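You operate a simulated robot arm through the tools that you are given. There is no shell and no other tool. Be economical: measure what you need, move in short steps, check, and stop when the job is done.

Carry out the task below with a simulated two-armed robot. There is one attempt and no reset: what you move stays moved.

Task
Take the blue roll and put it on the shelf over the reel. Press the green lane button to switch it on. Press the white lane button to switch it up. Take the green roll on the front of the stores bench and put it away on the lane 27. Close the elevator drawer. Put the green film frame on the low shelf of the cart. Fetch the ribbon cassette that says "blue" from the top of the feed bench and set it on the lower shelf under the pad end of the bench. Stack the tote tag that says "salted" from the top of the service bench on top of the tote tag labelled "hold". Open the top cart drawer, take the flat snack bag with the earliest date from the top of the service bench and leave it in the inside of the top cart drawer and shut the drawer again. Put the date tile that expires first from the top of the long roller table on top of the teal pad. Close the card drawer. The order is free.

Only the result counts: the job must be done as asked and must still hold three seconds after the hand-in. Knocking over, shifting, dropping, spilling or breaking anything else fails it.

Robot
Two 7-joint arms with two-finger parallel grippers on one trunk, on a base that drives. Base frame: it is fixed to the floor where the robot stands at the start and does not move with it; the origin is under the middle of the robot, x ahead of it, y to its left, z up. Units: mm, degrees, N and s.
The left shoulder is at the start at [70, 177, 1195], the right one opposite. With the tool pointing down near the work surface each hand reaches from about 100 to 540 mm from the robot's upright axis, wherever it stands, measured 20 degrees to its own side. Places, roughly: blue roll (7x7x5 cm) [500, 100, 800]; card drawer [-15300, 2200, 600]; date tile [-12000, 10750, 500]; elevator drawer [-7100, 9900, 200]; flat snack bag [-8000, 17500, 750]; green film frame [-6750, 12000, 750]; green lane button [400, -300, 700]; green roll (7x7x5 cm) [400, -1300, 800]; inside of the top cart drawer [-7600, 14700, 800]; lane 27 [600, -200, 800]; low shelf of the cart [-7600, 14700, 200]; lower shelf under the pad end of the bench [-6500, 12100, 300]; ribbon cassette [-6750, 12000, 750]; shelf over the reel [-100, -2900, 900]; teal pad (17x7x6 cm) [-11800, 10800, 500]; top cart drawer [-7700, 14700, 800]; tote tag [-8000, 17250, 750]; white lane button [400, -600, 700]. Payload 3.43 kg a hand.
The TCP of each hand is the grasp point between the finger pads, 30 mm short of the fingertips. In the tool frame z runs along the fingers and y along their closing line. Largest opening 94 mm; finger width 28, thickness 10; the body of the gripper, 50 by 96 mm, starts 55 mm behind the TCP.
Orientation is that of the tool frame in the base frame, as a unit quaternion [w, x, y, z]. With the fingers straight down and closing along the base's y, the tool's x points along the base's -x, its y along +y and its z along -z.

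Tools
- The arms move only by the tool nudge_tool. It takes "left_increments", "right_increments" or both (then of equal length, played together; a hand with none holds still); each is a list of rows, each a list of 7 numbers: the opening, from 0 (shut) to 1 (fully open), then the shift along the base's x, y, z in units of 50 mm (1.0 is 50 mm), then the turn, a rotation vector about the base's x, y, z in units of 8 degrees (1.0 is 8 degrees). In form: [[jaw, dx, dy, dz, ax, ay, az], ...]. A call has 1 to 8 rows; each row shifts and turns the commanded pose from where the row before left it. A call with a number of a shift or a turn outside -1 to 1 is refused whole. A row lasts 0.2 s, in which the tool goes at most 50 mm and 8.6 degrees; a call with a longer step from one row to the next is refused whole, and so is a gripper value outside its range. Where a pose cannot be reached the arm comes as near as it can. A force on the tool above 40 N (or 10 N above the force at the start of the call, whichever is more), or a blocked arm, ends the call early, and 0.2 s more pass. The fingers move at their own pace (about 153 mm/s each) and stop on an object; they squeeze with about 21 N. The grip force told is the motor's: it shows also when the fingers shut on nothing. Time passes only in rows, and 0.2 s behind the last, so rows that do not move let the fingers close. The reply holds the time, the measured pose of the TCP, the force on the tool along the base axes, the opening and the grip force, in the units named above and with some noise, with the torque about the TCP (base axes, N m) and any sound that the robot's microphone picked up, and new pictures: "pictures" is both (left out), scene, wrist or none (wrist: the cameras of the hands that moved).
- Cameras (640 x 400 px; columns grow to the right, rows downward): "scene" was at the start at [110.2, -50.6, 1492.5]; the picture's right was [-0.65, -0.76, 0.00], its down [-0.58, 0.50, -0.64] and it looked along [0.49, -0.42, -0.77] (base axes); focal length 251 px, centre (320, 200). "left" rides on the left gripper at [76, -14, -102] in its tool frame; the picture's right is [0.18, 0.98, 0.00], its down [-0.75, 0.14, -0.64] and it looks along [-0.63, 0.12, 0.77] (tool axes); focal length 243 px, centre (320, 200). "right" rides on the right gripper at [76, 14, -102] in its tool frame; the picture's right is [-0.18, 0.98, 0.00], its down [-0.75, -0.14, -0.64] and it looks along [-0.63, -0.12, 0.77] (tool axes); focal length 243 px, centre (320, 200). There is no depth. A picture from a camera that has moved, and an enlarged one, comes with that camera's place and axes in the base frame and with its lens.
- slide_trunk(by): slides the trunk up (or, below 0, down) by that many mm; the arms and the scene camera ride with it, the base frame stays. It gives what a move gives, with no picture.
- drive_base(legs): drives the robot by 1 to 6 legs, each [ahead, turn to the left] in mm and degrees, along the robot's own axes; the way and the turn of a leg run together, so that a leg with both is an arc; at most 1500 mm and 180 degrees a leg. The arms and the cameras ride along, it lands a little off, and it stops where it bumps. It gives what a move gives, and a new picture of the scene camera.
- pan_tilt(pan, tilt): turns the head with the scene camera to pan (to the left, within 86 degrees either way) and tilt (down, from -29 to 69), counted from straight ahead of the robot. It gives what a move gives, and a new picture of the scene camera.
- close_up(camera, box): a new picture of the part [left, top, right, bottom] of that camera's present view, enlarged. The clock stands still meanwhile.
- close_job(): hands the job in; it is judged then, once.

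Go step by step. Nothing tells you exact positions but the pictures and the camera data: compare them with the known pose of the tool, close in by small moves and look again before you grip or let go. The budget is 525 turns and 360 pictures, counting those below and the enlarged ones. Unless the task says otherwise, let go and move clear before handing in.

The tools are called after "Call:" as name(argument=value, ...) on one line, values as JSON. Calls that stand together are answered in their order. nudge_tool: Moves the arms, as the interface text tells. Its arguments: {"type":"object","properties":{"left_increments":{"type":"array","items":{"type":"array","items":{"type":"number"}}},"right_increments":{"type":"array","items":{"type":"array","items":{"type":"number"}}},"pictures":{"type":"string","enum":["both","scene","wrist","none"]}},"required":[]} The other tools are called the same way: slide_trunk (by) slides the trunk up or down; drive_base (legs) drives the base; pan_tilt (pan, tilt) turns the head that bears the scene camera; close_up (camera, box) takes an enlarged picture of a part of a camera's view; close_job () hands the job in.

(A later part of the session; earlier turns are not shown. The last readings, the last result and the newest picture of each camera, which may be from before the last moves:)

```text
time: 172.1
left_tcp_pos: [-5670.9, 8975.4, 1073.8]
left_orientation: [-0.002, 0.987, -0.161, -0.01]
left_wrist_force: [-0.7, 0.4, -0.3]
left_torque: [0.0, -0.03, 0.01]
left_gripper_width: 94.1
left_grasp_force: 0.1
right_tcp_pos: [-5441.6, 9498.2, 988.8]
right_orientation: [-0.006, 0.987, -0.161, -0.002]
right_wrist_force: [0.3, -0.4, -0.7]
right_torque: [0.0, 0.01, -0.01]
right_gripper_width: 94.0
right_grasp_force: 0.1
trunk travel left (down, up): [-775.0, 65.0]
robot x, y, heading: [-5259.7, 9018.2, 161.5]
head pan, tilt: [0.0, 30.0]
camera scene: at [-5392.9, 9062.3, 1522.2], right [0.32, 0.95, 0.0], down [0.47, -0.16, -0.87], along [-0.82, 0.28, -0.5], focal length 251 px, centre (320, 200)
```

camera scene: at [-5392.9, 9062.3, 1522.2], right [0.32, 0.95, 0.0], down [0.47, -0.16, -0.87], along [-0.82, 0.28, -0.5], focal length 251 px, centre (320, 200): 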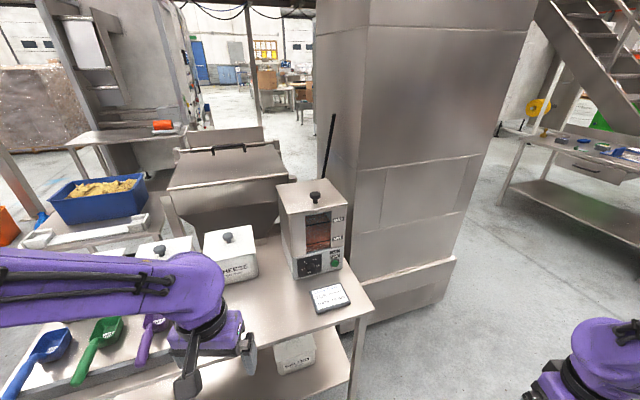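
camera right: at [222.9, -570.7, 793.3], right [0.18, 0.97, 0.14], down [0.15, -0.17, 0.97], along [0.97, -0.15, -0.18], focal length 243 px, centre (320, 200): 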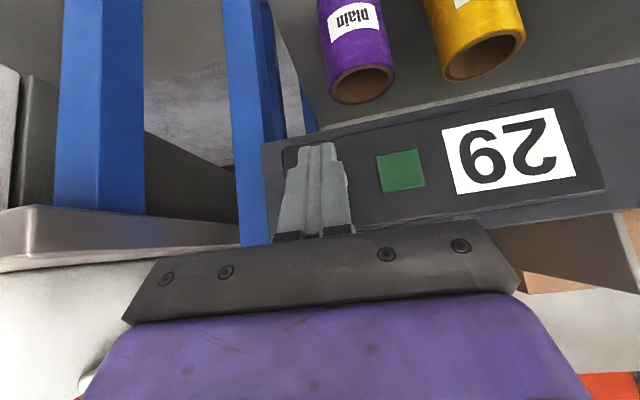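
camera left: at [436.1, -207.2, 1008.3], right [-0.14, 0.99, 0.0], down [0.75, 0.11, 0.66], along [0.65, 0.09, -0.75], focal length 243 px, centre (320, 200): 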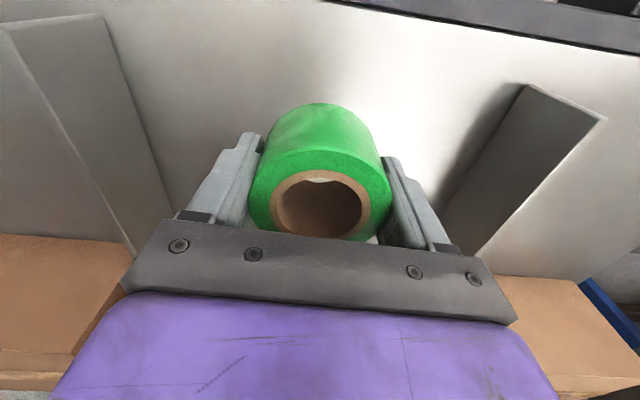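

The drawer isn't on this side of the elevator column. The feed bench stands beyond it, to the right. I will go round toward the feed bench.

Call:
drive_base(legs=[[0, -57], [1450, 0], [450, 0], [0, 30]])

Call:
pan_tilt(pan=50, tilt=30)

```text
time: 185.7
left_tcp_pos: [-6156.4, 10995.3, 1073.8]
left_orientation: [-0.004, 0.928, -0.372, -0.01]
left_wrist_force: [-0.1, -0.5, -0.2]
left_torque: [0.02, 0.01, 0.0]
left_gripper_width: 94.1
left_grasp_force: 0.0
right_tcp_pos: [-5725.4, 11369.8, 987.7]
right_orientation: [-0.005, 0.928, -0.373, -0.001]
right_wrist_force: [0.1, -0.5, -0.1]
right_torque: [-0.03, 0.01, 0.0]
right_gripper_width: 93.8
right_grasp_force: 0.1
trunk travel left (down, up): [-775.0, 65.0]
robot x, y, heading: [-5771.1, 10858.9, 136.0]
head pan, tilt: [0.0, 30.0]
camera scene: at [-5868.3, 10956.5, 1522.2], right [0.69, 0.72, 0.0], down [0.36, -0.35, -0.87], along [-0.62, 0.6, -0.5], focal length 251 px, centre (320, 200)
```

scene: 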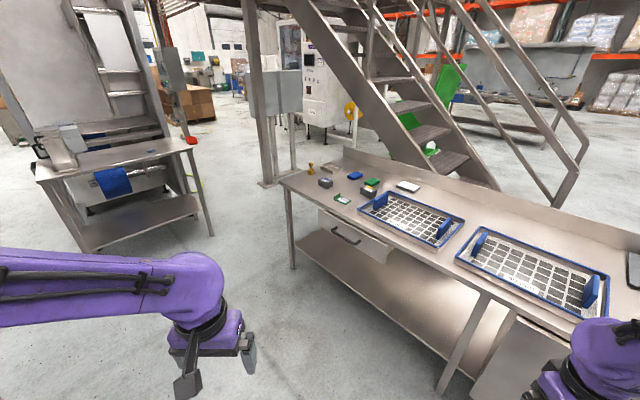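

```text
time: 186.9
left_tcp_pos: [-6156.8, 10995.4, 1074.2]
left_orientation: [-0.004, 0.928, -0.372, -0.01]
left_wrist_force: [-0.2, -0.4, -0.3]
left_torque: [0.02, 0.02, -0.02]
left_gripper_width: 94.2
left_grasp_force: 0.0
right_tcp_pos: [-5726.4, 11370.9, 990.8]
right_orientation: [-0.005, 0.928, -0.373, -0.001]
right_wrist_force: [-0.2, -0.5, -0.2]
right_torque: [-0.03, 0.0, 0.0]
right_gripper_width: 93.9
right_grasp_force: 0.1
trunk travel left (down, up): [-775.0, 65.0]
robot x, y, heading: [-5768.7, 10860.3, 136.0]
head pan, tilt: [50.0, 30.0]
camera scene: at [-5893.3, 10884.0, 1522.2], right [-0.11, 0.99, 0.0], down [0.5, 0.05, -0.87], along [-0.86, -0.09, -0.5], focal length 251 px, centre (320, 200)
```

scene: 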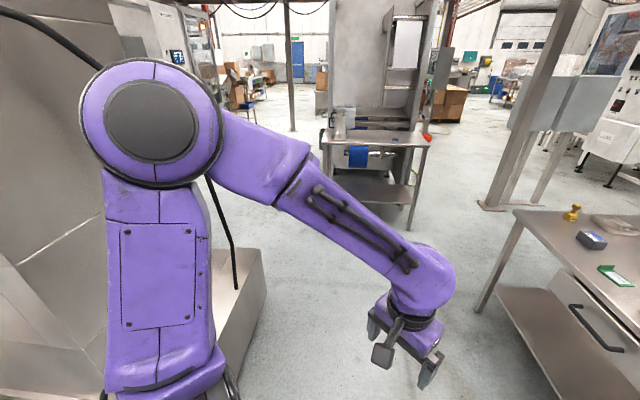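

The feed bench front runs along y ≈ 11800 from x ≈ −7120. I will zoom in on the small items on its left end.

Call:
pan_tilt(pan=0, tilt=30)

Call:
close_up(camera="scene", box=[280, 145, 480, 255])

```text
time: 188.1
left_tcp_pos: [-6157.7, 10995.0, 1073.9]
left_orientation: [-0.005, 0.928, -0.373, -0.009]
left_wrist_force: [-0.5, -0.2, 0.4]
left_torque: [0.03, 0.01, 0.0]
left_gripper_width: 94.1
left_grasp_force: 0.1
right_tcp_pos: [-5727.1, 11370.6, 988.7]
right_orientation: [-0.005, 0.928, -0.372, -0.001]
right_wrist_force: [-0.2, -0.3, -0.1]
right_torque: [-0.03, 0.06, 0.0]
right_gripper_width: 93.9
right_grasp_force: 0.1
trunk travel left (down, up): [-775.0, 65.0]
robot x, y, heading: [-5768.6, 10860.5, 136.1]
head pan, tilt: [0.0, 30.0]
camera scene: at [-5868.6, 10956.2, 1522.2], right [0.69, 0.72, 0.0], down [0.36, -0.35, -0.87], along [-0.62, 0.6, -0.5], focal length 251 px, centre (320, 200)
```

scene: 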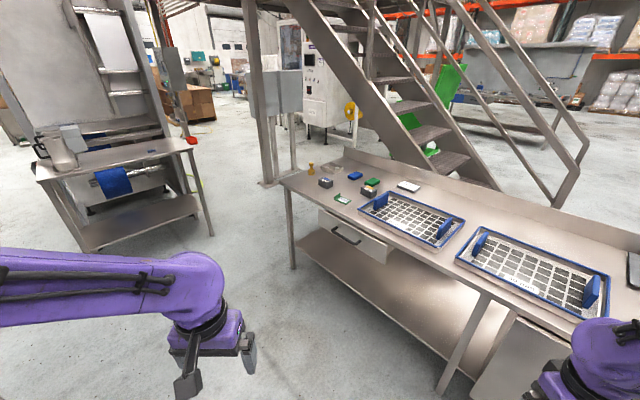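

```text
3.20 times, centred on (380, 200) of scene
camera zoom: at [-5868.6, 10956.2, 1522.2], right [0.69, 0.72, 0.0], down [0.36, -0.35, -0.87], along [-0.62, 0.6, -0.5], focal length 802 px, centre (128, 200)
```

zoom: 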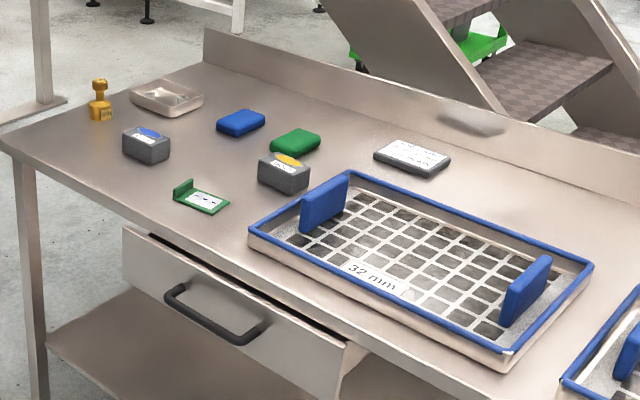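

Call:
drive_base(legs=[[0, 16.5], [1180, 0], [0, -62]])

Call:
pan_tilt(pan=0, tilt=45)

```text
time: 197.7
left_tcp_pos: [-6967.6, 11775.7, 1072.6]
left_orientation: [0.009, -0.704, 0.711, 0.007]
left_wrist_force: [1.0, -0.1, -0.1]
left_torque: [0.0, 0.02, -0.01]
left_gripper_width: 93.9
left_grasp_force: 0.0
right_tcp_pos: [-6399.1, 11718.4, 988.7]
right_orientation: [0.005, -0.704, 0.71, -0.001]
right_wrist_force: [-0.4, 0.4, 0.7]
right_torque: [0.04, 0.02, -0.05]
right_gripper_width: 94.0
right_grasp_force: 0.0
trunk travel left (down, up): [-775.0, 65.0]
robot x, y, heading: [-6799.6, 11399.4, 89.3]
head pan, tilt: [0.0, 30.0]
camera scene: at [-6797.4, 11538.9, 1522.2], right [1.0, -0.01, 0.0], down [-0.01, -0.5, -0.87], along [0.01, 0.87, -0.5], focal length 251 px, centre (320, 200)
```

scene: 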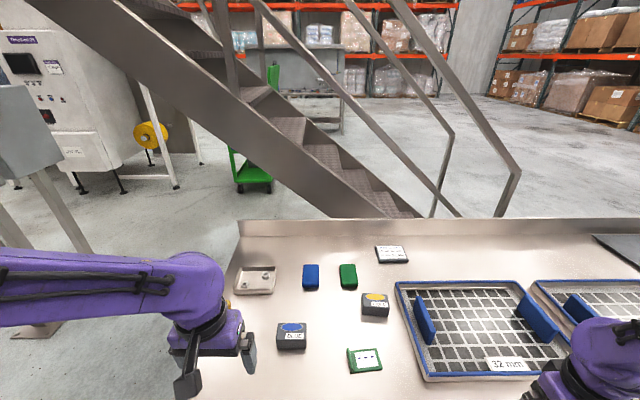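

```text
time: 198.5
left_tcp_pos: [-6966.1, 11775.4, 1074.2]
left_orientation: [0.007, -0.703, 0.711, 0.006]
left_wrist_force: [0.1, -0.2, -0.3]
left_torque: [0.0, -0.01, -0.02]
left_gripper_width: 94.1
left_grasp_force: 0.1
right_tcp_pos: [-6398.3, 11719.6, 988.2]
right_orientation: [0.005, -0.705, 0.709, -0.001]
right_wrist_force: [-0.6, 0.3, -0.4]
right_torque: [-0.01, -0.03, 0.02]
right_gripper_width: 94.0
right_grasp_force: 0.1
trunk travel left (down, up): [-775.0, 65.0]
robot x, y, heading: [-6800.9, 11398.0, 89.3]
head pan, tilt: [0.0, 45.0]
camera scene: at [-6797.2, 11529.8, 1499.6], right [1.0, -0.01, 0.0], down [-0.01, -0.71, -0.71], along [0.01, 0.71, -0.71], focal length 251 px, centre (320, 200)
```

scene: 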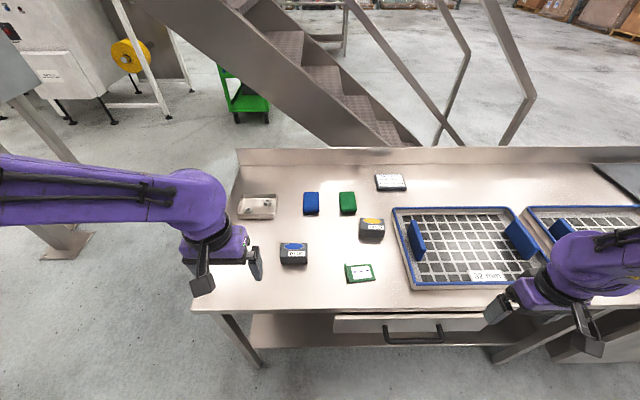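

Call:
close_up(camera="scene", box=[220, 160, 420, 290])

```text
3.08 times, centred on (320, 225) of scene
camera zoom: at [-6797.2, 11529.8, 1499.6], right [1.0, -0.01, 0.0], down [-0.01, -0.71, -0.71], along [0.01, 0.71, -0.71], focal length 771 px, centre (320, 123)
```

zoom: 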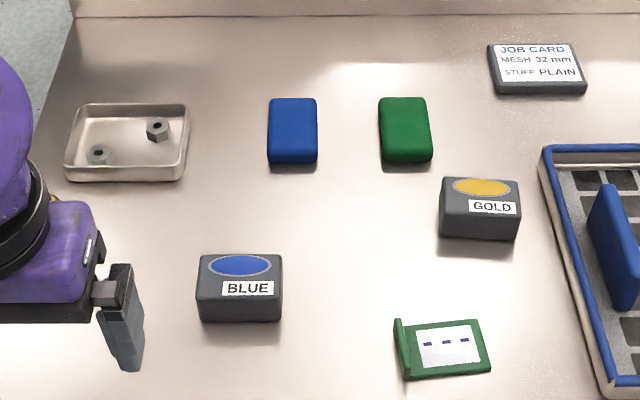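

The BLUE cassette sits near (−6874, 11983) and the green film frame near (−6665, 11924) with its lip on the left. The shelf needs a tilted tool, so I will shift the base left and grip the frame's lip with the tilted right hand.

Call:
drive_base(legs=[[0, 90], [290, 0], [0, -89.5]])

Call:
nudge_tool(right_increments=[[1, 0, 0.3, 0, 0.94, 0, 0], [1, 0, 0.3, 0, 0.94, 0, 0], [1, 0, 0.3, 0, 0.94, 0, 0], [1, 0, 0.3, 0, 0.94, 0, 0], [1, 0, 0.3, 0, 0.94, 0, 0], [1, 0, 0.3, 0, 0.94, 0, 0]])

```text
time: 208.2
left_tcp_pos: [-7239.6, 11776.7, 1073.2]
left_orientation: [0.009, -0.696, 0.718, 0.008]
left_wrist_force: [0.0, -0.6, 0.4]
left_torque: [-0.01, -0.02, 0.0]
left_gripper_width: 94.2
left_grasp_force: 0.1
right_tcp_pos: [-6672.0, 11708.5, 988.5]
right_orientation: [0.005, -0.697, 0.717, -0.001]
right_wrist_force: [0.3, -0.5, -0.9]
right_torque: [-0.02, 0.03, -0.01]
right_gripper_width: 94.3
right_grasp_force: 0.1
trunk travel left (down, up): [-775.0, 65.0]
robot x, y, heading: [-7078.7, 11396.4, 88.3]
head pan, tilt: [0.0, 45.0]
camera scene: at [-7074.2, 11527.9, 1499.6], right [1.0, -0.03, 0.0], down [-0.02, -0.71, -0.71], along [0.02, 0.71, -0.71], focal length 251 px, centre (320, 200)
```

scene: 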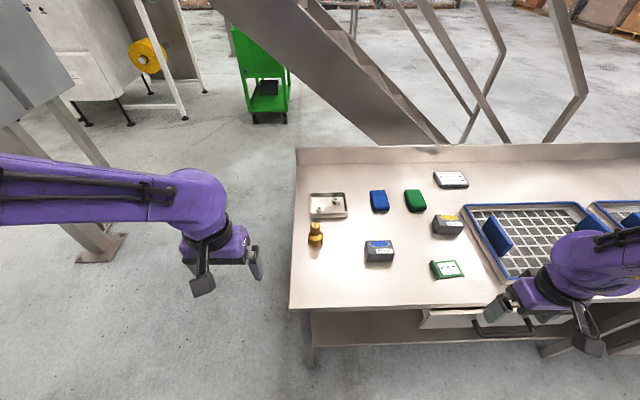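

```text
time: 209.6
left_tcp_pos: [-7239.1, 11777.7, 1072.2]
left_orientation: [0.008, -0.696, 0.718, 0.007]
left_wrist_force: [-0.9, 0.2, 0.0]
left_torque: [-0.01, 0.0, 0.01]
left_gripper_width: 94.0
left_grasp_force: 0.0
right_tcp_pos: [-6683.7, 11778.8, 987.0]
right_orientation: [0.194, -0.67, 0.679, 0.229]
right_wrist_force: [-0.4, -0.1, 0.8]
right_torque: [-0.02, 0.02, 0.0]
right_gripper_width: 94.1
right_grasp_force: 0.0
right hand out of reach, approached as far as the arm can: row 3, 4, 5
trunk travel left (down, up): [-775.0, 65.0]
robot x, y, heading: [-7082.6, 11395.2, 88.3]
head pan, tilt: [0.0, 45.0]
camera scene: at [-7074.6, 11529.4, 1499.4], right [1.0, -0.03, 0.0], down [-0.02, -0.71, -0.71], along [0.02, 0.71, -0.71], focal length 251 px, centre (320, 200)
camera right: at [-6696.7, 11655.7, 1028.7], right [-0.98, 0.15, 0.15], down [0.19, 0.25, 0.95], along [0.1, 0.96, -0.27], focal length 243 px, centre (320, 200)
```

scene: 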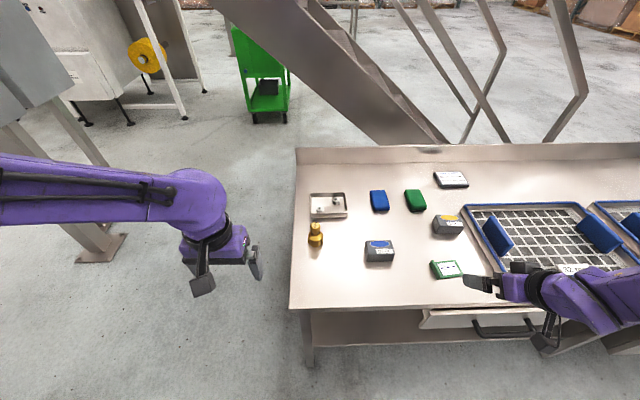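
right: 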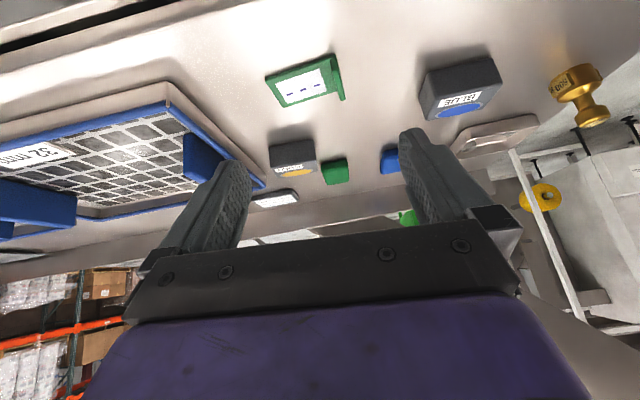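

Call:
nudge_tool(right_increments=[[1, -0.2, 0.3, -0.6, 0, 0, 0], [1, -0.2, 0.4, -0.7, 0, 0, 0], [1, -0.2, 0.5, -0.7, 0, 0, 0], [1, 0, 0.3, -0.4, 0, 0, 0]], pictures="wrist")

```text
time: 210.6
left_tcp_pos: [-7238.9, 11777.4, 1073.2]
left_orientation: [0.008, -0.696, 0.718, 0.006]
left_wrist_force: [0.5, 0.7, 0.3]
left_torque: [0.0, -0.01, 0.02]
left_gripper_width: 93.9
left_grasp_force: 0.0
right_tcp_pos: [-6712.5, 11851.8, 866.4]
right_orientation: [0.194, -0.668, 0.681, 0.229]
right_wrist_force: [-1.2, 0.5, -0.2]
right_torque: [0.0, 0.0, -0.04]
right_gripper_width: 94.0
right_grasp_force: 0.1
trunk travel left (down, up): [-775.0, 65.0]
robot x, y, heading: [-7077.5, 11395.5, 88.0]
head pan, tilt: [0.0, 45.0]
camera right: at [-6725.7, 11730.4, 907.4], right [-0.98, 0.15, 0.16], down [0.19, 0.25, 0.95], along [0.1, 0.96, -0.27], focal length 243 px, centre (320, 200)
```

right: 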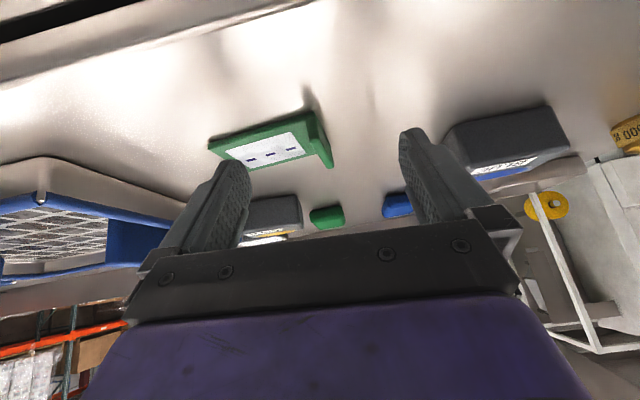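

Call:
nudge_tool(right_increments=[[1, 0, 0.55, -0.35, 0, 0, 0], [1, 0, 0.55, -0.35, 0, 0, 0]], pictures="wrist")

Call:
close_up(camera="scene", box=[370, 200, 570, 320])

```text
time: 211.2
left_tcp_pos: [-7241.9, 11771.6, 1075.7]
left_orientation: [0.012, -0.696, 0.718, 0.008]
left_wrist_force: [0.3, 0.4, -0.8]
left_torque: [0.01, 0.01, 0.0]
left_gripper_width: 94.0
left_grasp_force: 0.1
right_tcp_pos: [-6714.9, 11904.4, 839.7]
right_orientation: [0.201, -0.668, 0.678, 0.231]
right_wrist_force: [3.4, -0.9, 32.0]
right_torque: [0.16, -1.61, -0.16]
right_gripper_width: 94.1
right_grasp_force: 0.0
trunk travel left (down, up): [-775.0, 65.0]
robot x, y, heading: [-7080.4, 11394.6, 88.4]
head pan, tilt: [0.0, 45.0]
camera right: at [-6727.1, 11781.1, 879.7], right [-0.98, 0.15, 0.15], down [0.18, 0.24, 0.95], along [0.11, 0.96, -0.26], focal length 243 px, centre (320, 200)
```

right: 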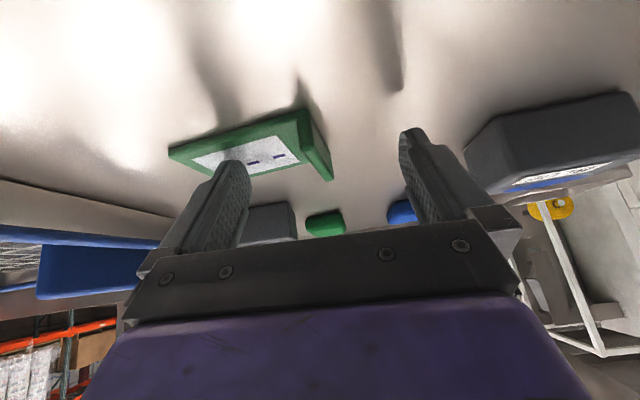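

```text
3.20 times, centred on (470, 260) of scene
camera zoom: at [-7078.3, 11521.6, 1500.8], right [1.0, -0.03, 0.0], down [-0.02, -0.7, -0.71], along [0.02, 0.71, -0.7], focal length 802 px, centre (-160, 8)
```

zoom: 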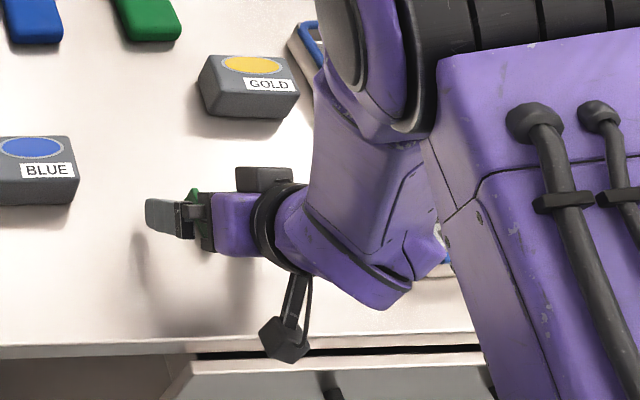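

The frame-side finger has touched the frame panel at z ≈ 806. I will rise a little and inspect.

Call:
nudge_tool(right_increments=[[1, 0, -0.2, 0.5, 0, 0, 0]], pictures="none")

Call:
close_up(camera="right", box=[140, 80, 440, 260])

```text
time: 211.6
left_tcp_pos: [-7238.2, 11777.0, 1072.5]
left_orientation: [0.009, -0.696, 0.718, 0.006]
left_wrist_force: [0.2, 0.3, -0.1]
left_torque: [-0.04, -0.01, -0.02]
left_gripper_width: 94.0
left_grasp_force: 0.0
right_tcp_pos: [-6714.8, 11896.2, 854.9]
right_orientation: [0.194, -0.668, 0.68, 0.229]
right_wrist_force: [0.2, -1.4, 0.2]
right_torque: [-0.03, -0.01, -0.02]
right_gripper_width: 93.9
right_grasp_force: 0.1
trunk travel left (down, up): [-775.0, 65.0]
robot x, y, heading: [-7080.6, 11399.7, 88.1]
head pan, tilt: [0.0, 45.0]
```

```text
2.13 times, centred on (290, 170) of right
camera zoom: at [-6727.4, 11773.2, 897.0], right [-0.98, 0.15, 0.16], down [0.19, 0.25, 0.95], along [0.1, 0.96, -0.28], focal length 518 px, centre (384, 264)
```

zoom: 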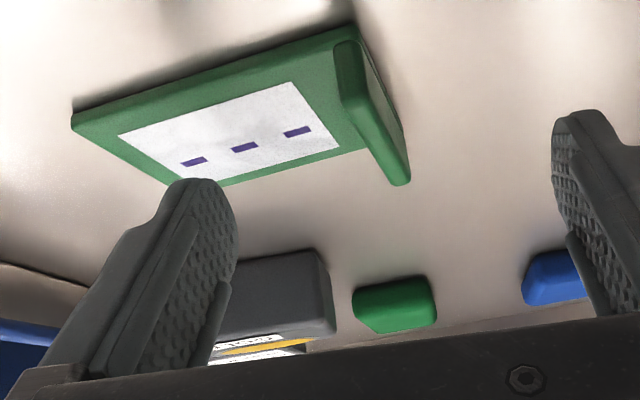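

Call:
nudge_tool(right_increments=[[0.6, -0.1, -0.1, -0.1, 0, 0, 0], [0.4, 0, -0.1, -0.1, 0, 0, 0], [0, 0, 0, 0, 0, 0, 0], [0, 0, 0, 0, 0, 0, 0]], pictures="none")

Call:
close_up(camera="right", box=[140, 80, 440, 260])

```text
time: 212.6
left_tcp_pos: [-7239.9, 11776.8, 1073.5]
left_orientation: [0.008, -0.696, 0.718, 0.007]
left_wrist_force: [0.5, -0.8, -0.3]
left_torque: [0.0, 0.01, -0.02]
left_gripper_width: 93.7
left_grasp_force: 0.1
right_tcp_pos: [-6718.6, 11885.4, 846.5]
right_orientation: [0.196, -0.669, 0.68, 0.229]
right_wrist_force: [0.0, 0.6, 1.1]
right_torque: [-0.02, -0.16, -0.02]
right_gripper_width: 6.7
right_grasp_force: 21.0
trunk travel left (down, up): [-775.0, 65.0]
robot x, y, heading: [-7082.0, 11397.9, 88.4]
head pan, tilt: [0.0, 45.0]
```

```text
2.13 times, centred on (290, 170) of right
camera zoom: at [-6731.9, 11763.1, 888.1], right [-0.98, 0.15, 0.16], down [0.19, 0.25, 0.95], along [0.1, 0.96, -0.27], focal length 518 px, centre (384, 264)
```

zoom: 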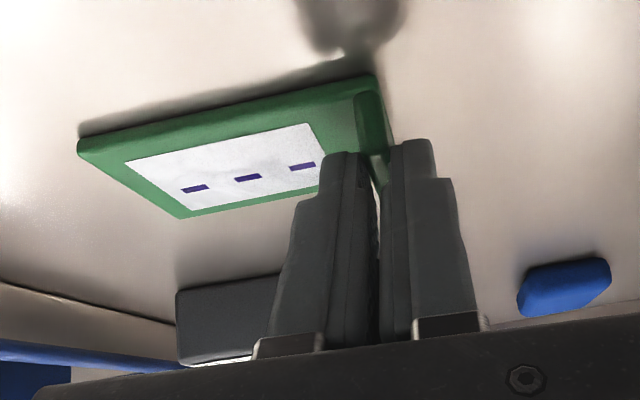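

The lip is gripped, 6.7 mm wide. I will lift and check.

Call:
nudge_tool(right_increments=[[0, 0, 0, 0.4, 0, 0, 0], [0, 0, 0, 0.8, 0, 0, 0], [0, 0, 0, 0.8, 0, 0, 0], [0, 0, 0, 0.8, 0, 0, 0]], pictures="wrist")

```text
time: 213.6
left_tcp_pos: [-7240.4, 11774.7, 1073.0]
left_orientation: [0.009, -0.696, 0.718, 0.007]
left_wrist_force: [0.9, -0.7, -0.2]
left_torque: [-0.02, 0.02, 0.02]
left_gripper_width: 93.9
left_grasp_force: 0.1
right_tcp_pos: [-6715.0, 11885.8, 987.2]
right_orientation: [0.196, -0.669, 0.679, 0.229]
right_wrist_force: [-0.9, -0.8, -0.4]
right_torque: [-0.04, 0.01, 0.02]
right_gripper_width: 6.6
right_grasp_force: 20.9
trunk travel left (down, up): [-775.0, 65.0]
robot x, y, heading: [-7083.8, 11394.9, 88.6]
head pan, tilt: [0.0, 45.0]
camera right: at [-6728.6, 11762.4, 1029.1], right [-0.98, 0.15, 0.16], down [0.19, 0.25, 0.95], along [0.1, 0.96, -0.27], focal length 243 px, centre (320, 200)
```

right: 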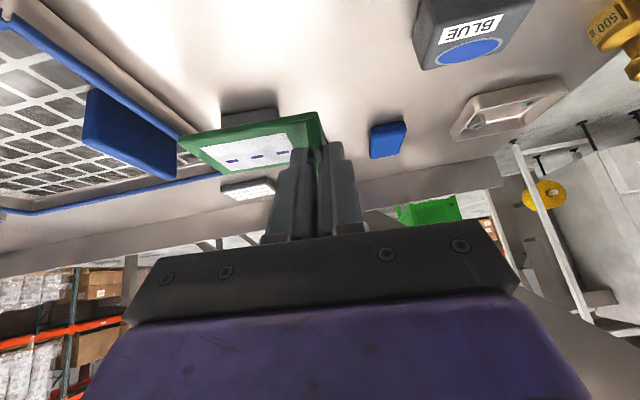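

The frame is held. Now I move to the bench's left end and face +x, to take the BLUE cassette across its short side with the left hand.

Call:
drive_base(legs=[[0, -120], [-385, 0], [0, 32]])

Call:
pan_tilt(pan=25, tilt=45)

```text
time: 222.6
left_tcp_pos: [-7030.0, 11767.5, 1073.1]
left_orientation: [0.011, 0.001, 1.0, -0.001]
left_wrist_force: [-0.2, 0.1, 0.5]
left_torque: [-0.01, 0.0, -0.02]
left_gripper_width: 94.2
left_grasp_force: 0.0
right_tcp_pos: [-6906.0, 11246.6, 986.2]
right_orientation: [0.3, -0.005, 0.953, 0.029]
right_wrist_force: [-0.3, 0.6, -1.0]
right_torque: [-0.02, -0.02, 0.0]
right_gripper_width: 6.7
right_grasp_force: 21.2
trunk travel left (down, up): [-775.0, 65.0]
robot x, y, heading: [-7408.2, 11598.7, -0.2]
head pan, tilt: [0.0, 45.0]
camera scene: at [-7272.1, 11597.2, 1499.5], right [0.0, -1.0, 0.0], down [-0.71, 0.0, -0.71], along [0.71, 0.0, -0.71], focal length 251 px, centre (320, 200)
```

scene: 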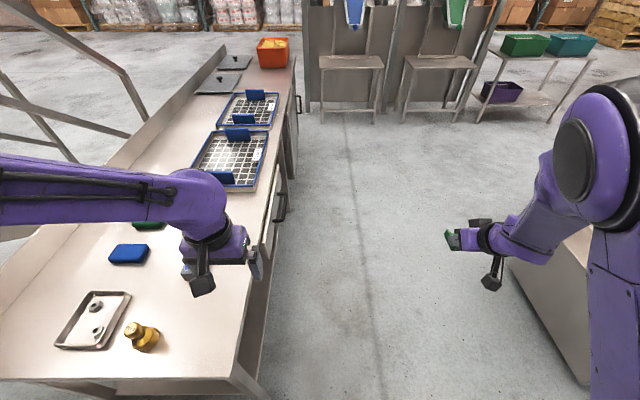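

```text
time: 223.4
left_tcp_pos: [-7029.9, 11767.9, 1073.5]
left_orientation: [0.012, 0.003, 1.0, -0.001]
left_wrist_force: [0.7, 0.2, -0.8]
left_torque: [0.02, 0.01, 0.01]
left_gripper_width: 94.2
left_grasp_force: 0.0
right_tcp_pos: [-6906.2, 11247.1, 987.0]
right_orientation: [0.3, -0.005, 0.953, 0.028]
right_wrist_force: [0.3, -0.3, 0.1]
right_torque: [0.03, -0.02, 0.0]
right_gripper_width: 6.9
right_grasp_force: 21.0
trunk travel left (down, up): [-775.0, 65.0]
robot x, y, heading: [-7405.5, 11599.0, -0.7]
head pan, tilt: [25.0, 45.0]
camera scene: at [-7279.6, 11632.0, 1499.6], right [0.42, -0.91, 0.0], down [-0.64, -0.3, -0.71], along [0.64, 0.3, -0.71], focal length 251 px, centre (320, 200)
```

scene: 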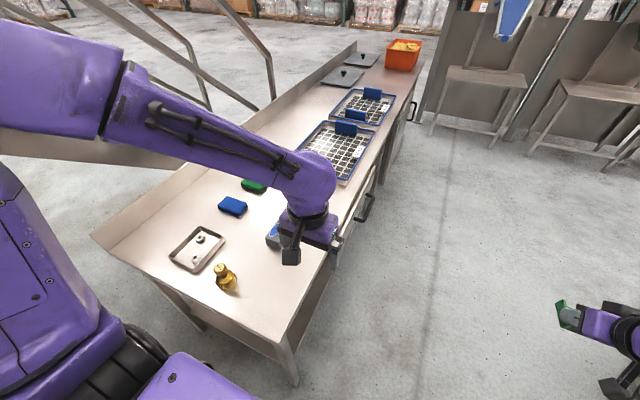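

Call:
nudge_tool(left_increments=[[1, 0.2, 0.7, 0, 0, -0.94, 0], [1, 0.2, 0.7, 0, 0, -0.94, 0], [1, 0.2, 0.7, -0.2, 0, -0.94, 0], [1, 0.2, 0.7, -0.4, 0, -0.94, 0], [1, 0.2, 0.7, -0.6, 0, -0.94, 0], [1, 0.2, 0.2, -0.7, 0, -0.94, 0]])

```text
time: 224.8
left_tcp_pos: [-6970.5, 11956.8, 976.2]
left_orientation: [0.394, 0.003, 0.919, 0.0]
left_wrist_force: [0.1, 0.1, 0.2]
left_torque: [-0.02, -0.02, 0.04]
left_gripper_width: 94.1
left_grasp_force: 0.0
right_tcp_pos: [-6905.7, 11249.1, 986.2]
right_orientation: [0.3, -0.005, 0.954, 0.027]
right_wrist_force: [-0.4, 0.7, -0.2]
right_torque: [0.02, -0.01, 0.01]
right_gripper_width: 6.7
right_grasp_force: 21.1
trunk travel left (down, up): [-775.0, 65.0]
robot x, y, heading: [-7406.2, 11599.4, -0.3]
head pan, tilt: [25.0, 45.0]
camera scene: at [-7279.5, 11632.5, 1499.6], right [0.42, -0.91, 0.0], down [-0.64, -0.3, -0.71], along [0.64, 0.3, -0.71], focal length 251 px, centre (320, 200)
camera left: at [-7097.7, 11943.9, 994.0], right [-0.12, 0.98, -0.13], down [0.05, 0.14, 0.99], along [0.99, 0.11, -0.07], focal length 243 px, centre (320, 200)
```

scene: 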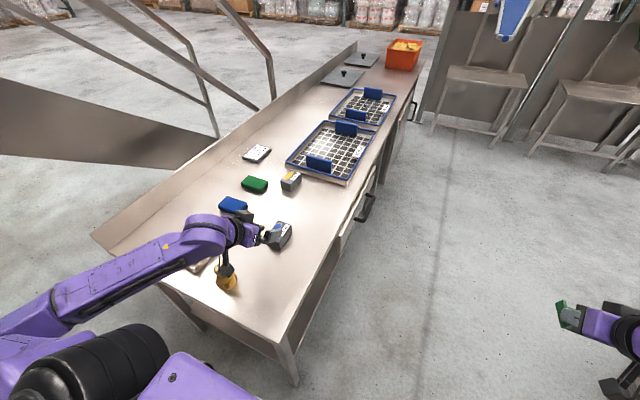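
left: 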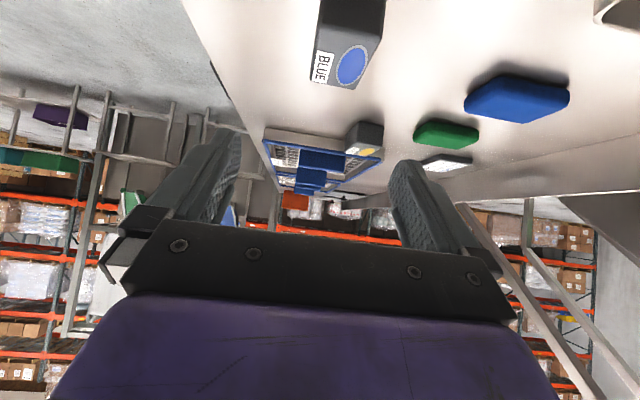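

Call:
nudge_tool(left_increments=[[1, 0.4, 0.1, -0.8, 0, 0, 0], [1, 0.5, 0.06, -0.8, 0, 0, 0], [1, 0.2, 0, -0.3, 0, 0, 0]])

```text
time: 225.7
left_tcp_pos: [-6912.4, 11962.8, 884.2]
left_orientation: [0.393, 0.003, 0.919, 0.0]
left_wrist_force: [-0.1, -0.6, 0.1]
left_torque: [-0.03, 0.02, 0.0]
left_gripper_width: 94.1
left_grasp_force: 0.0
right_tcp_pos: [-6905.4, 11247.8, 986.4]
right_orientation: [0.298, -0.006, 0.954, 0.029]
right_wrist_force: [-0.2, 0.5, 0.2]
right_torque: [0.03, 0.0, 0.03]
right_gripper_width: 6.9
right_grasp_force: 20.7
trunk travel left (down, up): [-775.0, 65.0]
robot x, y, heading: [-7402.2, 11598.9, -0.2]
head pan, tilt: [25.0, 45.0]
camera scene: at [-7278.9, 11630.7, 1499.5], right [0.42, -0.91, 0.0], down [-0.64, -0.3, -0.71], along [0.64, 0.3, -0.71], focal length 251 px, centre (320, 200)
camera left: at [-7039.6, 11949.8, 901.8], right [-0.12, 0.98, -0.13], down [0.06, 0.14, 0.99], along [0.99, 0.11, -0.07], focal length 243 px, centre (320, 200)
```

scene: 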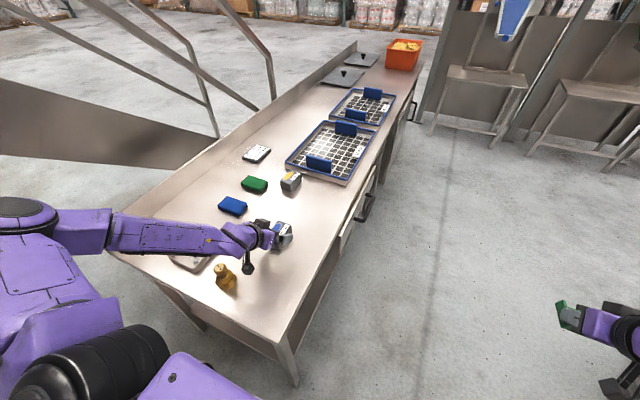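
left: 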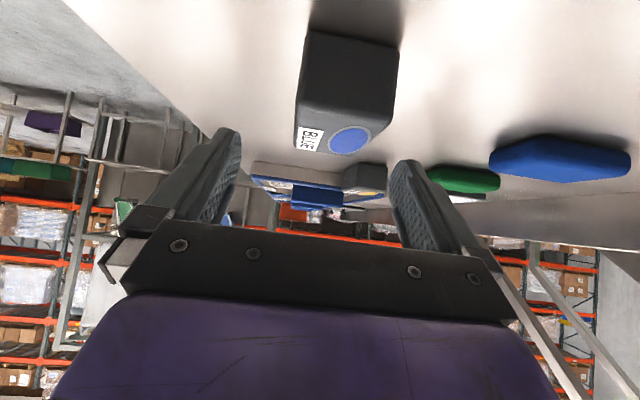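

Call:
nudge_tool(left_increments=[[1, 0.1, 0.22, -0.3, 0, 0, 0], [1, 0.35, 0, -0.3, 0, 0, 0], [1, 0.25, 0, -0.3, 0, 0, 0], [0.2, 0, 0, 0, 0, 0, 0], [0.2, 0, 0, 0, 0, 0, 0]], pictures="wrist")

```text
time: 226.8
left_tcp_pos: [-6879.6, 11971.4, 837.0]
left_orientation: [0.393, 0.003, 0.919, 0.0]
left_wrist_force: [0.1, -1.0, 0.7]
left_torque: [-0.01, -0.04, -0.05]
left_gripper_width: 59.2
left_grasp_force: 21.4
right_tcp_pos: [-6906.3, 11247.8, 987.1]
right_orientation: [0.299, -0.005, 0.954, 0.028]
right_wrist_force: [-0.3, -0.4, -0.2]
right_torque: [0.01, 0.02, -0.01]
right_gripper_width: 6.9
right_grasp_force: 21.4
trunk travel left (down, up): [-775.0, 65.0]
robot x, y, heading: [-7404.2, 11597.6, -0.3]
head pan, tilt: [25.0, 45.0]
camera left: at [-7006.7, 11959.0, 853.6], right [-0.12, 0.98, -0.13], down [0.06, 0.14, 0.99], along [0.99, 0.11, -0.07], focal length 243 px, centre (320, 200)
```

left: 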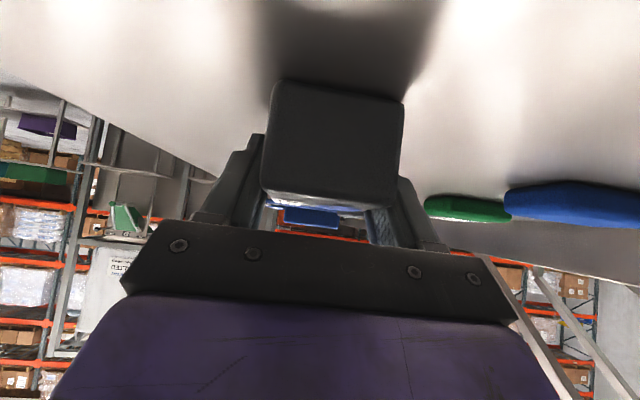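

The cassette is gripped at 59 mm. I will lift it, back off, lower the trunk about 480 mm and look at the shelf end.

Call:
nudge_tool(left_increments=[[0.2, 0, 0, 0.5, 0, 0, 0], [0.2, 0, 0, 0.8, 0, 0, 0], [0.2, 0, 0, 0.9, 0, 0, 0]], pictures="none")

Call:
drive_base(legs=[[-380, 0]])

Call:
slide_trunk(by=-580)

Call:
pan_tilt(pan=25, tilt=25)

```text
time: 227.7
left_tcp_pos: [-6881.9, 11972.2, 945.2]
left_orientation: [0.394, 0.002, 0.919, 0.001]
left_wrist_force: [-0.2, 0.5, -0.9]
left_torque: [0.01, -0.01, -0.01]
left_gripper_width: 59.0
left_grasp_force: 20.8
right_tcp_pos: [-6906.0, 11247.7, 986.2]
right_orientation: [0.299, -0.005, 0.954, 0.029]
right_wrist_force: [-0.9, -0.2, -0.6]
right_torque: [0.04, -0.02, 0.02]
right_gripper_width: 6.8
right_grasp_force: 21.0
trunk travel left (down, up): [-775.0, 65.0]
robot x, y, heading: [-7404.9, 11602.1, -0.5]
head pan, tilt: [25.0, 45.0]
```

```text
time: 229.8
left_tcp_pos: [-7194.3, 11973.1, 947.6]
left_orientation: [0.397, 0.006, 0.918, -0.003]
left_wrist_force: [-0.5, -0.3, -0.1]
left_torque: [0.0, 0.01, -0.02]
left_gripper_width: 58.7
left_grasp_force: 21.2
right_tcp_pos: [-7225.4, 11246.8, 991.1]
right_orientation: [0.302, 0.0, 0.953, 0.026]
right_wrist_force: [-1.2, 0.2, 0.3]
right_torque: [0.02, -0.04, 0.02]
right_gripper_width: 7.0
right_grasp_force: 21.0
trunk travel left (down, up): [-775.0, 65.0]
robot x, y, heading: [-7715.1, 11602.2, -2.0]
head pan, tilt: [25.0, 45.0]
stopped in leg 1: the robot was blocked; the commanded pose is now the measured one
camera scene: at [-7598.7, 11635.2, 1500.5], right [0.39, -0.92, 0.0], down [-0.65, -0.28, -0.71], along [0.66, 0.27, -0.7], focal length 251 px, centre (320, 200)
```

scene: 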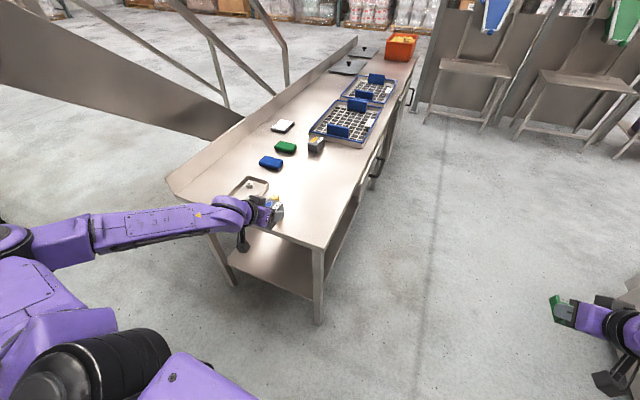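

```text
refused: -580 is not a number from -400 to 400
```

```text
time: 230.6
left_tcp_pos: [-7184.4, 11968.9, 943.5]
left_orientation: [0.393, 0.008, 0.919, -0.002]
left_wrist_force: [0.1, -0.1, -0.9]
left_torque: [-0.01, 0.01, -0.03]
left_gripper_width: 59.1
left_grasp_force: 20.7
right_tcp_pos: [-7219.0, 11243.9, 983.5]
right_orientation: [0.298, 0.002, 0.954, 0.027]
right_wrist_force: [-0.2, -0.8, 0.2]
right_torque: [0.03, 0.08, -0.03]
right_gripper_width: 6.7
right_grasp_force: 21.0
trunk travel left (down, up): [-775.0, 65.0]
robot x, y, heading: [-7715.7, 11603.5, -2.1]
head pan, tilt: [25.0, 25.0]
camera scene: at [-7575.9, 11636.0, 1529.8], right [0.39, -0.92, 0.0], down [-0.39, -0.16, -0.91], along [0.83, 0.35, -0.42], focal length 251 px, centre (320, 200)
```

scene: 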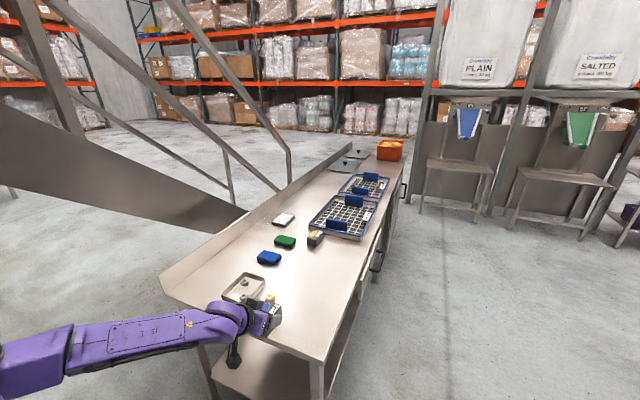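

The base touched a post behind. I will pull the left hand back by arm and lower the trunk in steps.

Call:
nudge_tool(left_increments=[[0.2, -0.8, -0.1, 0, 0, 0, 0], [0.2, -0.8, -0.1, 0, 0, 0, 0], [0.2, -0.8, -0.1, 0, 0, 0, 0]], pictures="none")

Call:
slide_trunk(by=-380)

Call:
slide_trunk(by=-180)

Call:
pan_tilt(pan=30, tilt=30)

```text
time: 231.4
left_tcp_pos: [-7307.6, 11954.8, 943.9]
left_orientation: [0.394, 0.008, 0.919, -0.002]
left_wrist_force: [0.2, 0.0, -1.0]
left_torque: [0.01, 0.0, 0.02]
left_gripper_width: 58.9
left_grasp_force: 21.4
right_tcp_pos: [-7222.4, 11243.7, 987.4]
right_orientation: [0.3, 0.002, 0.954, 0.026]
right_wrist_force: [0.4, -0.3, 0.0]
right_torque: [0.03, 0.01, 0.0]
right_gripper_width: 6.7
right_grasp_force: 21.0
trunk travel left (down, up): [-775.0, 65.0]
robot x, y, heading: [-7714.4, 11606.1, -1.9]
head pan, tilt: [25.0, 25.0]
```

```text
time: 235.1
left_tcp_pos: [-7304.0, 11954.5, 563.4]
left_orientation: [0.394, 0.007, 0.919, -0.003]
left_wrist_force: [0.0, 0.5, -1.5]
left_torque: [0.05, 0.01, -0.04]
left_gripper_width: 58.6
left_grasp_force: 21.1
right_tcp_pos: [-7221.6, 11244.2, 606.8]
right_orientation: [0.299, 0.002, 0.954, 0.026]
right_wrist_force: [-0.6, 0.4, 0.4]
right_torque: [0.02, 0.03, 0.03]
right_gripper_width: 6.7
right_grasp_force: 21.5
trunk travel left (down, up): [-395.0, 445.0]
robot x, y, heading: [-7718.0, 11602.7, -1.8]
head pan, tilt: [25.0, 25.0]
```

```text
time: 237.1
left_tcp_pos: [-7303.9, 11953.9, 383.2]
left_orientation: [0.394, 0.008, 0.919, -0.003]
left_wrist_force: [0.4, -0.7, -0.8]
left_torque: [0.01, 0.01, -0.02]
left_gripper_width: 59.2
left_grasp_force: 21.2
right_tcp_pos: [-7220.6, 11244.3, 427.4]
right_orientation: [0.3, 0.002, 0.954, 0.026]
right_wrist_force: [-1.2, 0.4, 0.4]
right_torque: [0.0, 0.01, -0.02]
right_gripper_width: 6.6
right_grasp_force: 21.0
trunk travel left (down, up): [-215.0, 625.0]
robot x, y, heading: [-7716.4, 11603.3, -2.1]
head pan, tilt: [25.0, 25.0]
```

```text
time: 237.7
left_tcp_pos: [-7306.0, 11954.5, 381.8]
left_orientation: [0.394, 0.007, 0.919, -0.003]
left_wrist_force: [-0.1, 0.6, -1.0]
left_torque: [-0.02, 0.04, 0.0]
left_gripper_width: 59.2
left_grasp_force: 21.2
right_tcp_pos: [-7221.4, 11245.0, 426.5]
right_orientation: [0.299, 0.001, 0.954, 0.027]
right_wrist_force: [0.3, -0.2, -0.5]
right_torque: [-0.02, 0.04, 0.0]
right_gripper_width: 7.1
right_grasp_force: 21.0
trunk travel left (down, up): [-215.0, 625.0]
robot x, y, heading: [-7713.7, 11604.5, -1.8]
head pan, tilt: [30.0, 30.0]
camera scene: at [-7583.8, 11644.3, 962.2], right [0.47, -0.88, 0.0], down [-0.44, -0.24, -0.87], along [0.76, 0.41, -0.5], focal length 251 px, centre (320, 200)
```

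scene: 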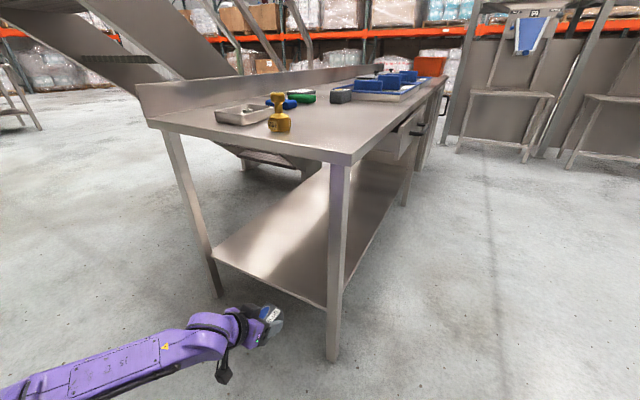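

The shelf lies at roughly z = 245–265 with its end at x ≈ −7110. I will drive forward so the hand goes under the bench end.

Call:
drive_base(legs=[[240, 2]])

Call:
nudge_tool(left_increments=[[0.2, 0.6, 0.3, 0, 0, 0, 0], [0.2, 0.6, 0.3, 0, 0, 0, 0]])

```text
time: 239.5
left_tcp_pos: [-7074.3, 11964.6, 383.1]
left_orientation: [0.393, -0.008, 0.919, 0.004]
left_wrist_force: [-0.8, -0.5, -0.7]
left_torque: [0.01, 0.02, 0.0]
left_gripper_width: 59.0
left_grasp_force: 21.0
right_tcp_pos: [-6965.9, 11257.6, 426.0]
right_orientation: [0.299, -0.016, 0.953, 0.032]
right_wrist_force: [0.7, 0.7, -1.0]
right_torque: [0.01, 0.05, 0.03]
right_gripper_width: 6.9
right_grasp_force: 20.4
trunk travel left (down, up): [-215.0, 625.0]
robot x, y, heading: [-7473.0, 11595.6, 0.4]
head pan, tilt: [30.0, 30.0]
camera scene: at [-7342.5, 11642.3, 962.1], right [0.5, -0.86, 0.0], down [-0.43, -0.25, -0.87], along [0.75, 0.43, -0.5], focal length 251 px, centre (320, 200)
```

scene: 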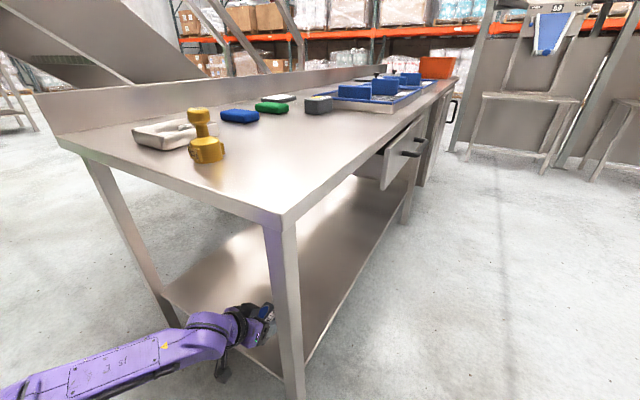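

```text
time: 240.1
left_tcp_pos: [-7015.5, 11994.9, 382.6]
left_orientation: [0.394, -0.008, 0.919, 0.004]
left_wrist_force: [-1.1, 0.9, -0.7]
left_torque: [0.0, 0.02, -0.03]
left_gripper_width: 59.1
left_grasp_force: 21.0
right_tcp_pos: [-6963.9, 11257.6, 426.7]
right_orientation: [0.299, -0.016, 0.954, 0.032]
right_wrist_force: [-0.1, -0.7, -0.8]
right_torque: [0.03, 0.04, 0.02]
right_gripper_width: 6.9
right_grasp_force: 21.2
trunk travel left (down, up): [-215.0, 625.0]
robot x, y, heading: [-7472.3, 11596.0, 0.2]
head pan, tilt: [30.0, 30.0]
camera scene: at [-7342.5, 11642.3, 962.1], right [0.5, -0.86, 0.0], down [-0.43, -0.25, -0.87], along [0.75, 0.43, -0.5], focal length 251 px, centre (320, 200)
camera left: at [-7141.7, 11979.8, 401.5], right [-0.15, 0.98, -0.13], down [0.05, 0.14, 0.99], along [0.99, 0.14, -0.07], focal length 243 px, centre (320, 200)
```

scene: 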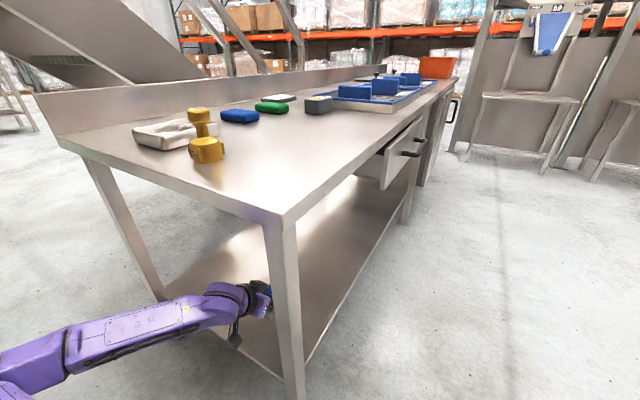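
left: 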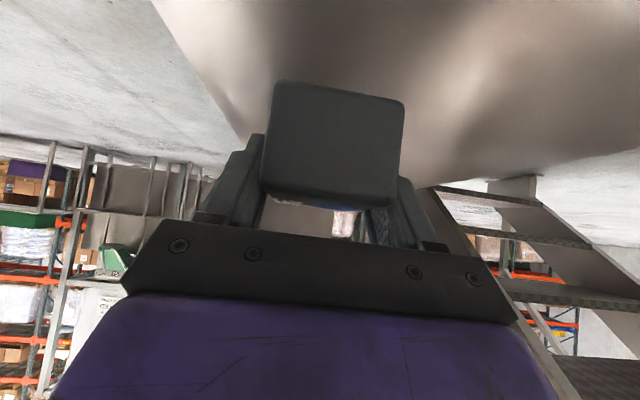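

Call:
nudge_tool(left_increments=[[0.2, 0.6, 0, -0.3, 0, 0, 0], [0.2, 0.4, 0, -0.4, 0, 0, 0], [0.2, 0, 0, -0.2, 0, 0, 0], [0.2, 0, 0, -0.15, 0, 0, 0], [0.2, 0, 0, -0.15, 0, 0, 0], [0.2, 0, 0, -0.15, 0, 0, 0], [0.2, 0, 0, -0.15, 0, 0, 0], [0.2, 0, 0, -0.15, 0, 0, 0]], pictures="wrist")

```text
time: 241.9
left_tcp_pos: [-6964.3, 11995.3, 300.2]
left_orientation: [0.394, -0.008, 0.919, 0.004]
left_wrist_force: [0.5, 0.0, -1.7]
left_torque: [0.04, 0.04, 0.0]
left_gripper_width: 58.7
left_grasp_force: 21.0
right_tcp_pos: [-6965.6, 11258.1, 426.5]
right_orientation: [0.299, -0.017, 0.953, 0.033]
right_wrist_force: [0.3, 0.1, -0.3]
right_torque: [0.03, 0.01, 0.0]
right_gripper_width: 7.0
right_grasp_force: 20.9
trunk travel left (down, up): [-215.0, 625.0]
robot x, y, heading: [-7473.5, 11597.7, 0.3]
head pan, tilt: [30.0, 30.0]
camera left: at [-7090.8, 11979.2, 318.1], right [-0.15, 0.98, -0.13], down [0.05, 0.14, 0.99], along [0.99, 0.14, -0.07], focal length 243 px, centre (320, 200)
```

left: 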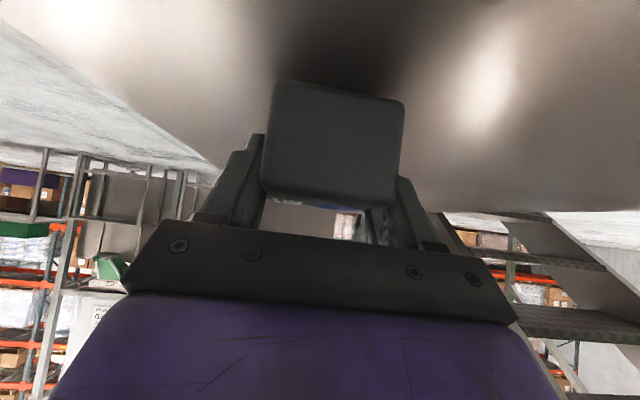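

Call:
nudge_tool(left_increments=[[0.2, 0, 0, -0.1, 0, 0, 0], [0.2, 0, 0, -0.1, 0, 0, 0], [0.2, 0, 0, -0.1, 0, 0, 0], [0.2, 0, 0, -0.1, 0, 0, 0], [0.2, 0, 0, -0.1, 0, 0, 0], [0.2, 0, 0, -0.1, 0, 0, 0], [0.2, 0, 0, -0.1, 0, 0, 0], [0.2, 0, 0, -0.1, 0, 0, 0]], pictures="none")

```text
time: 243.1
left_tcp_pos: [-6961.5, 11993.9, 284.5]
left_orientation: [0.401, -0.008, 0.916, 0.003]
left_wrist_force: [-0.8, 1.0, 20.8]
left_torque: [-0.56, -0.13, -0.34]
left_gripper_width: 59.1
left_grasp_force: 21.2
right_tcp_pos: [-6966.3, 11259.8, 427.8]
right_orientation: [0.299, -0.016, 0.954, 0.032]
right_wrist_force: [0.4, 0.7, -0.9]
right_torque: [0.01, 0.03, 0.04]
right_gripper_width: 6.9
right_grasp_force: 20.7
trunk travel left (down, up): [-215.0, 625.0]
robot x, y, heading: [-7472.7, 11593.2, 0.5]
head pan, tilt: [30.0, 30.0]
stopped in row 5 (left hand): the force on the tool passed its limit (the readings are from after the stop); the commanded pose is now the measured one
```

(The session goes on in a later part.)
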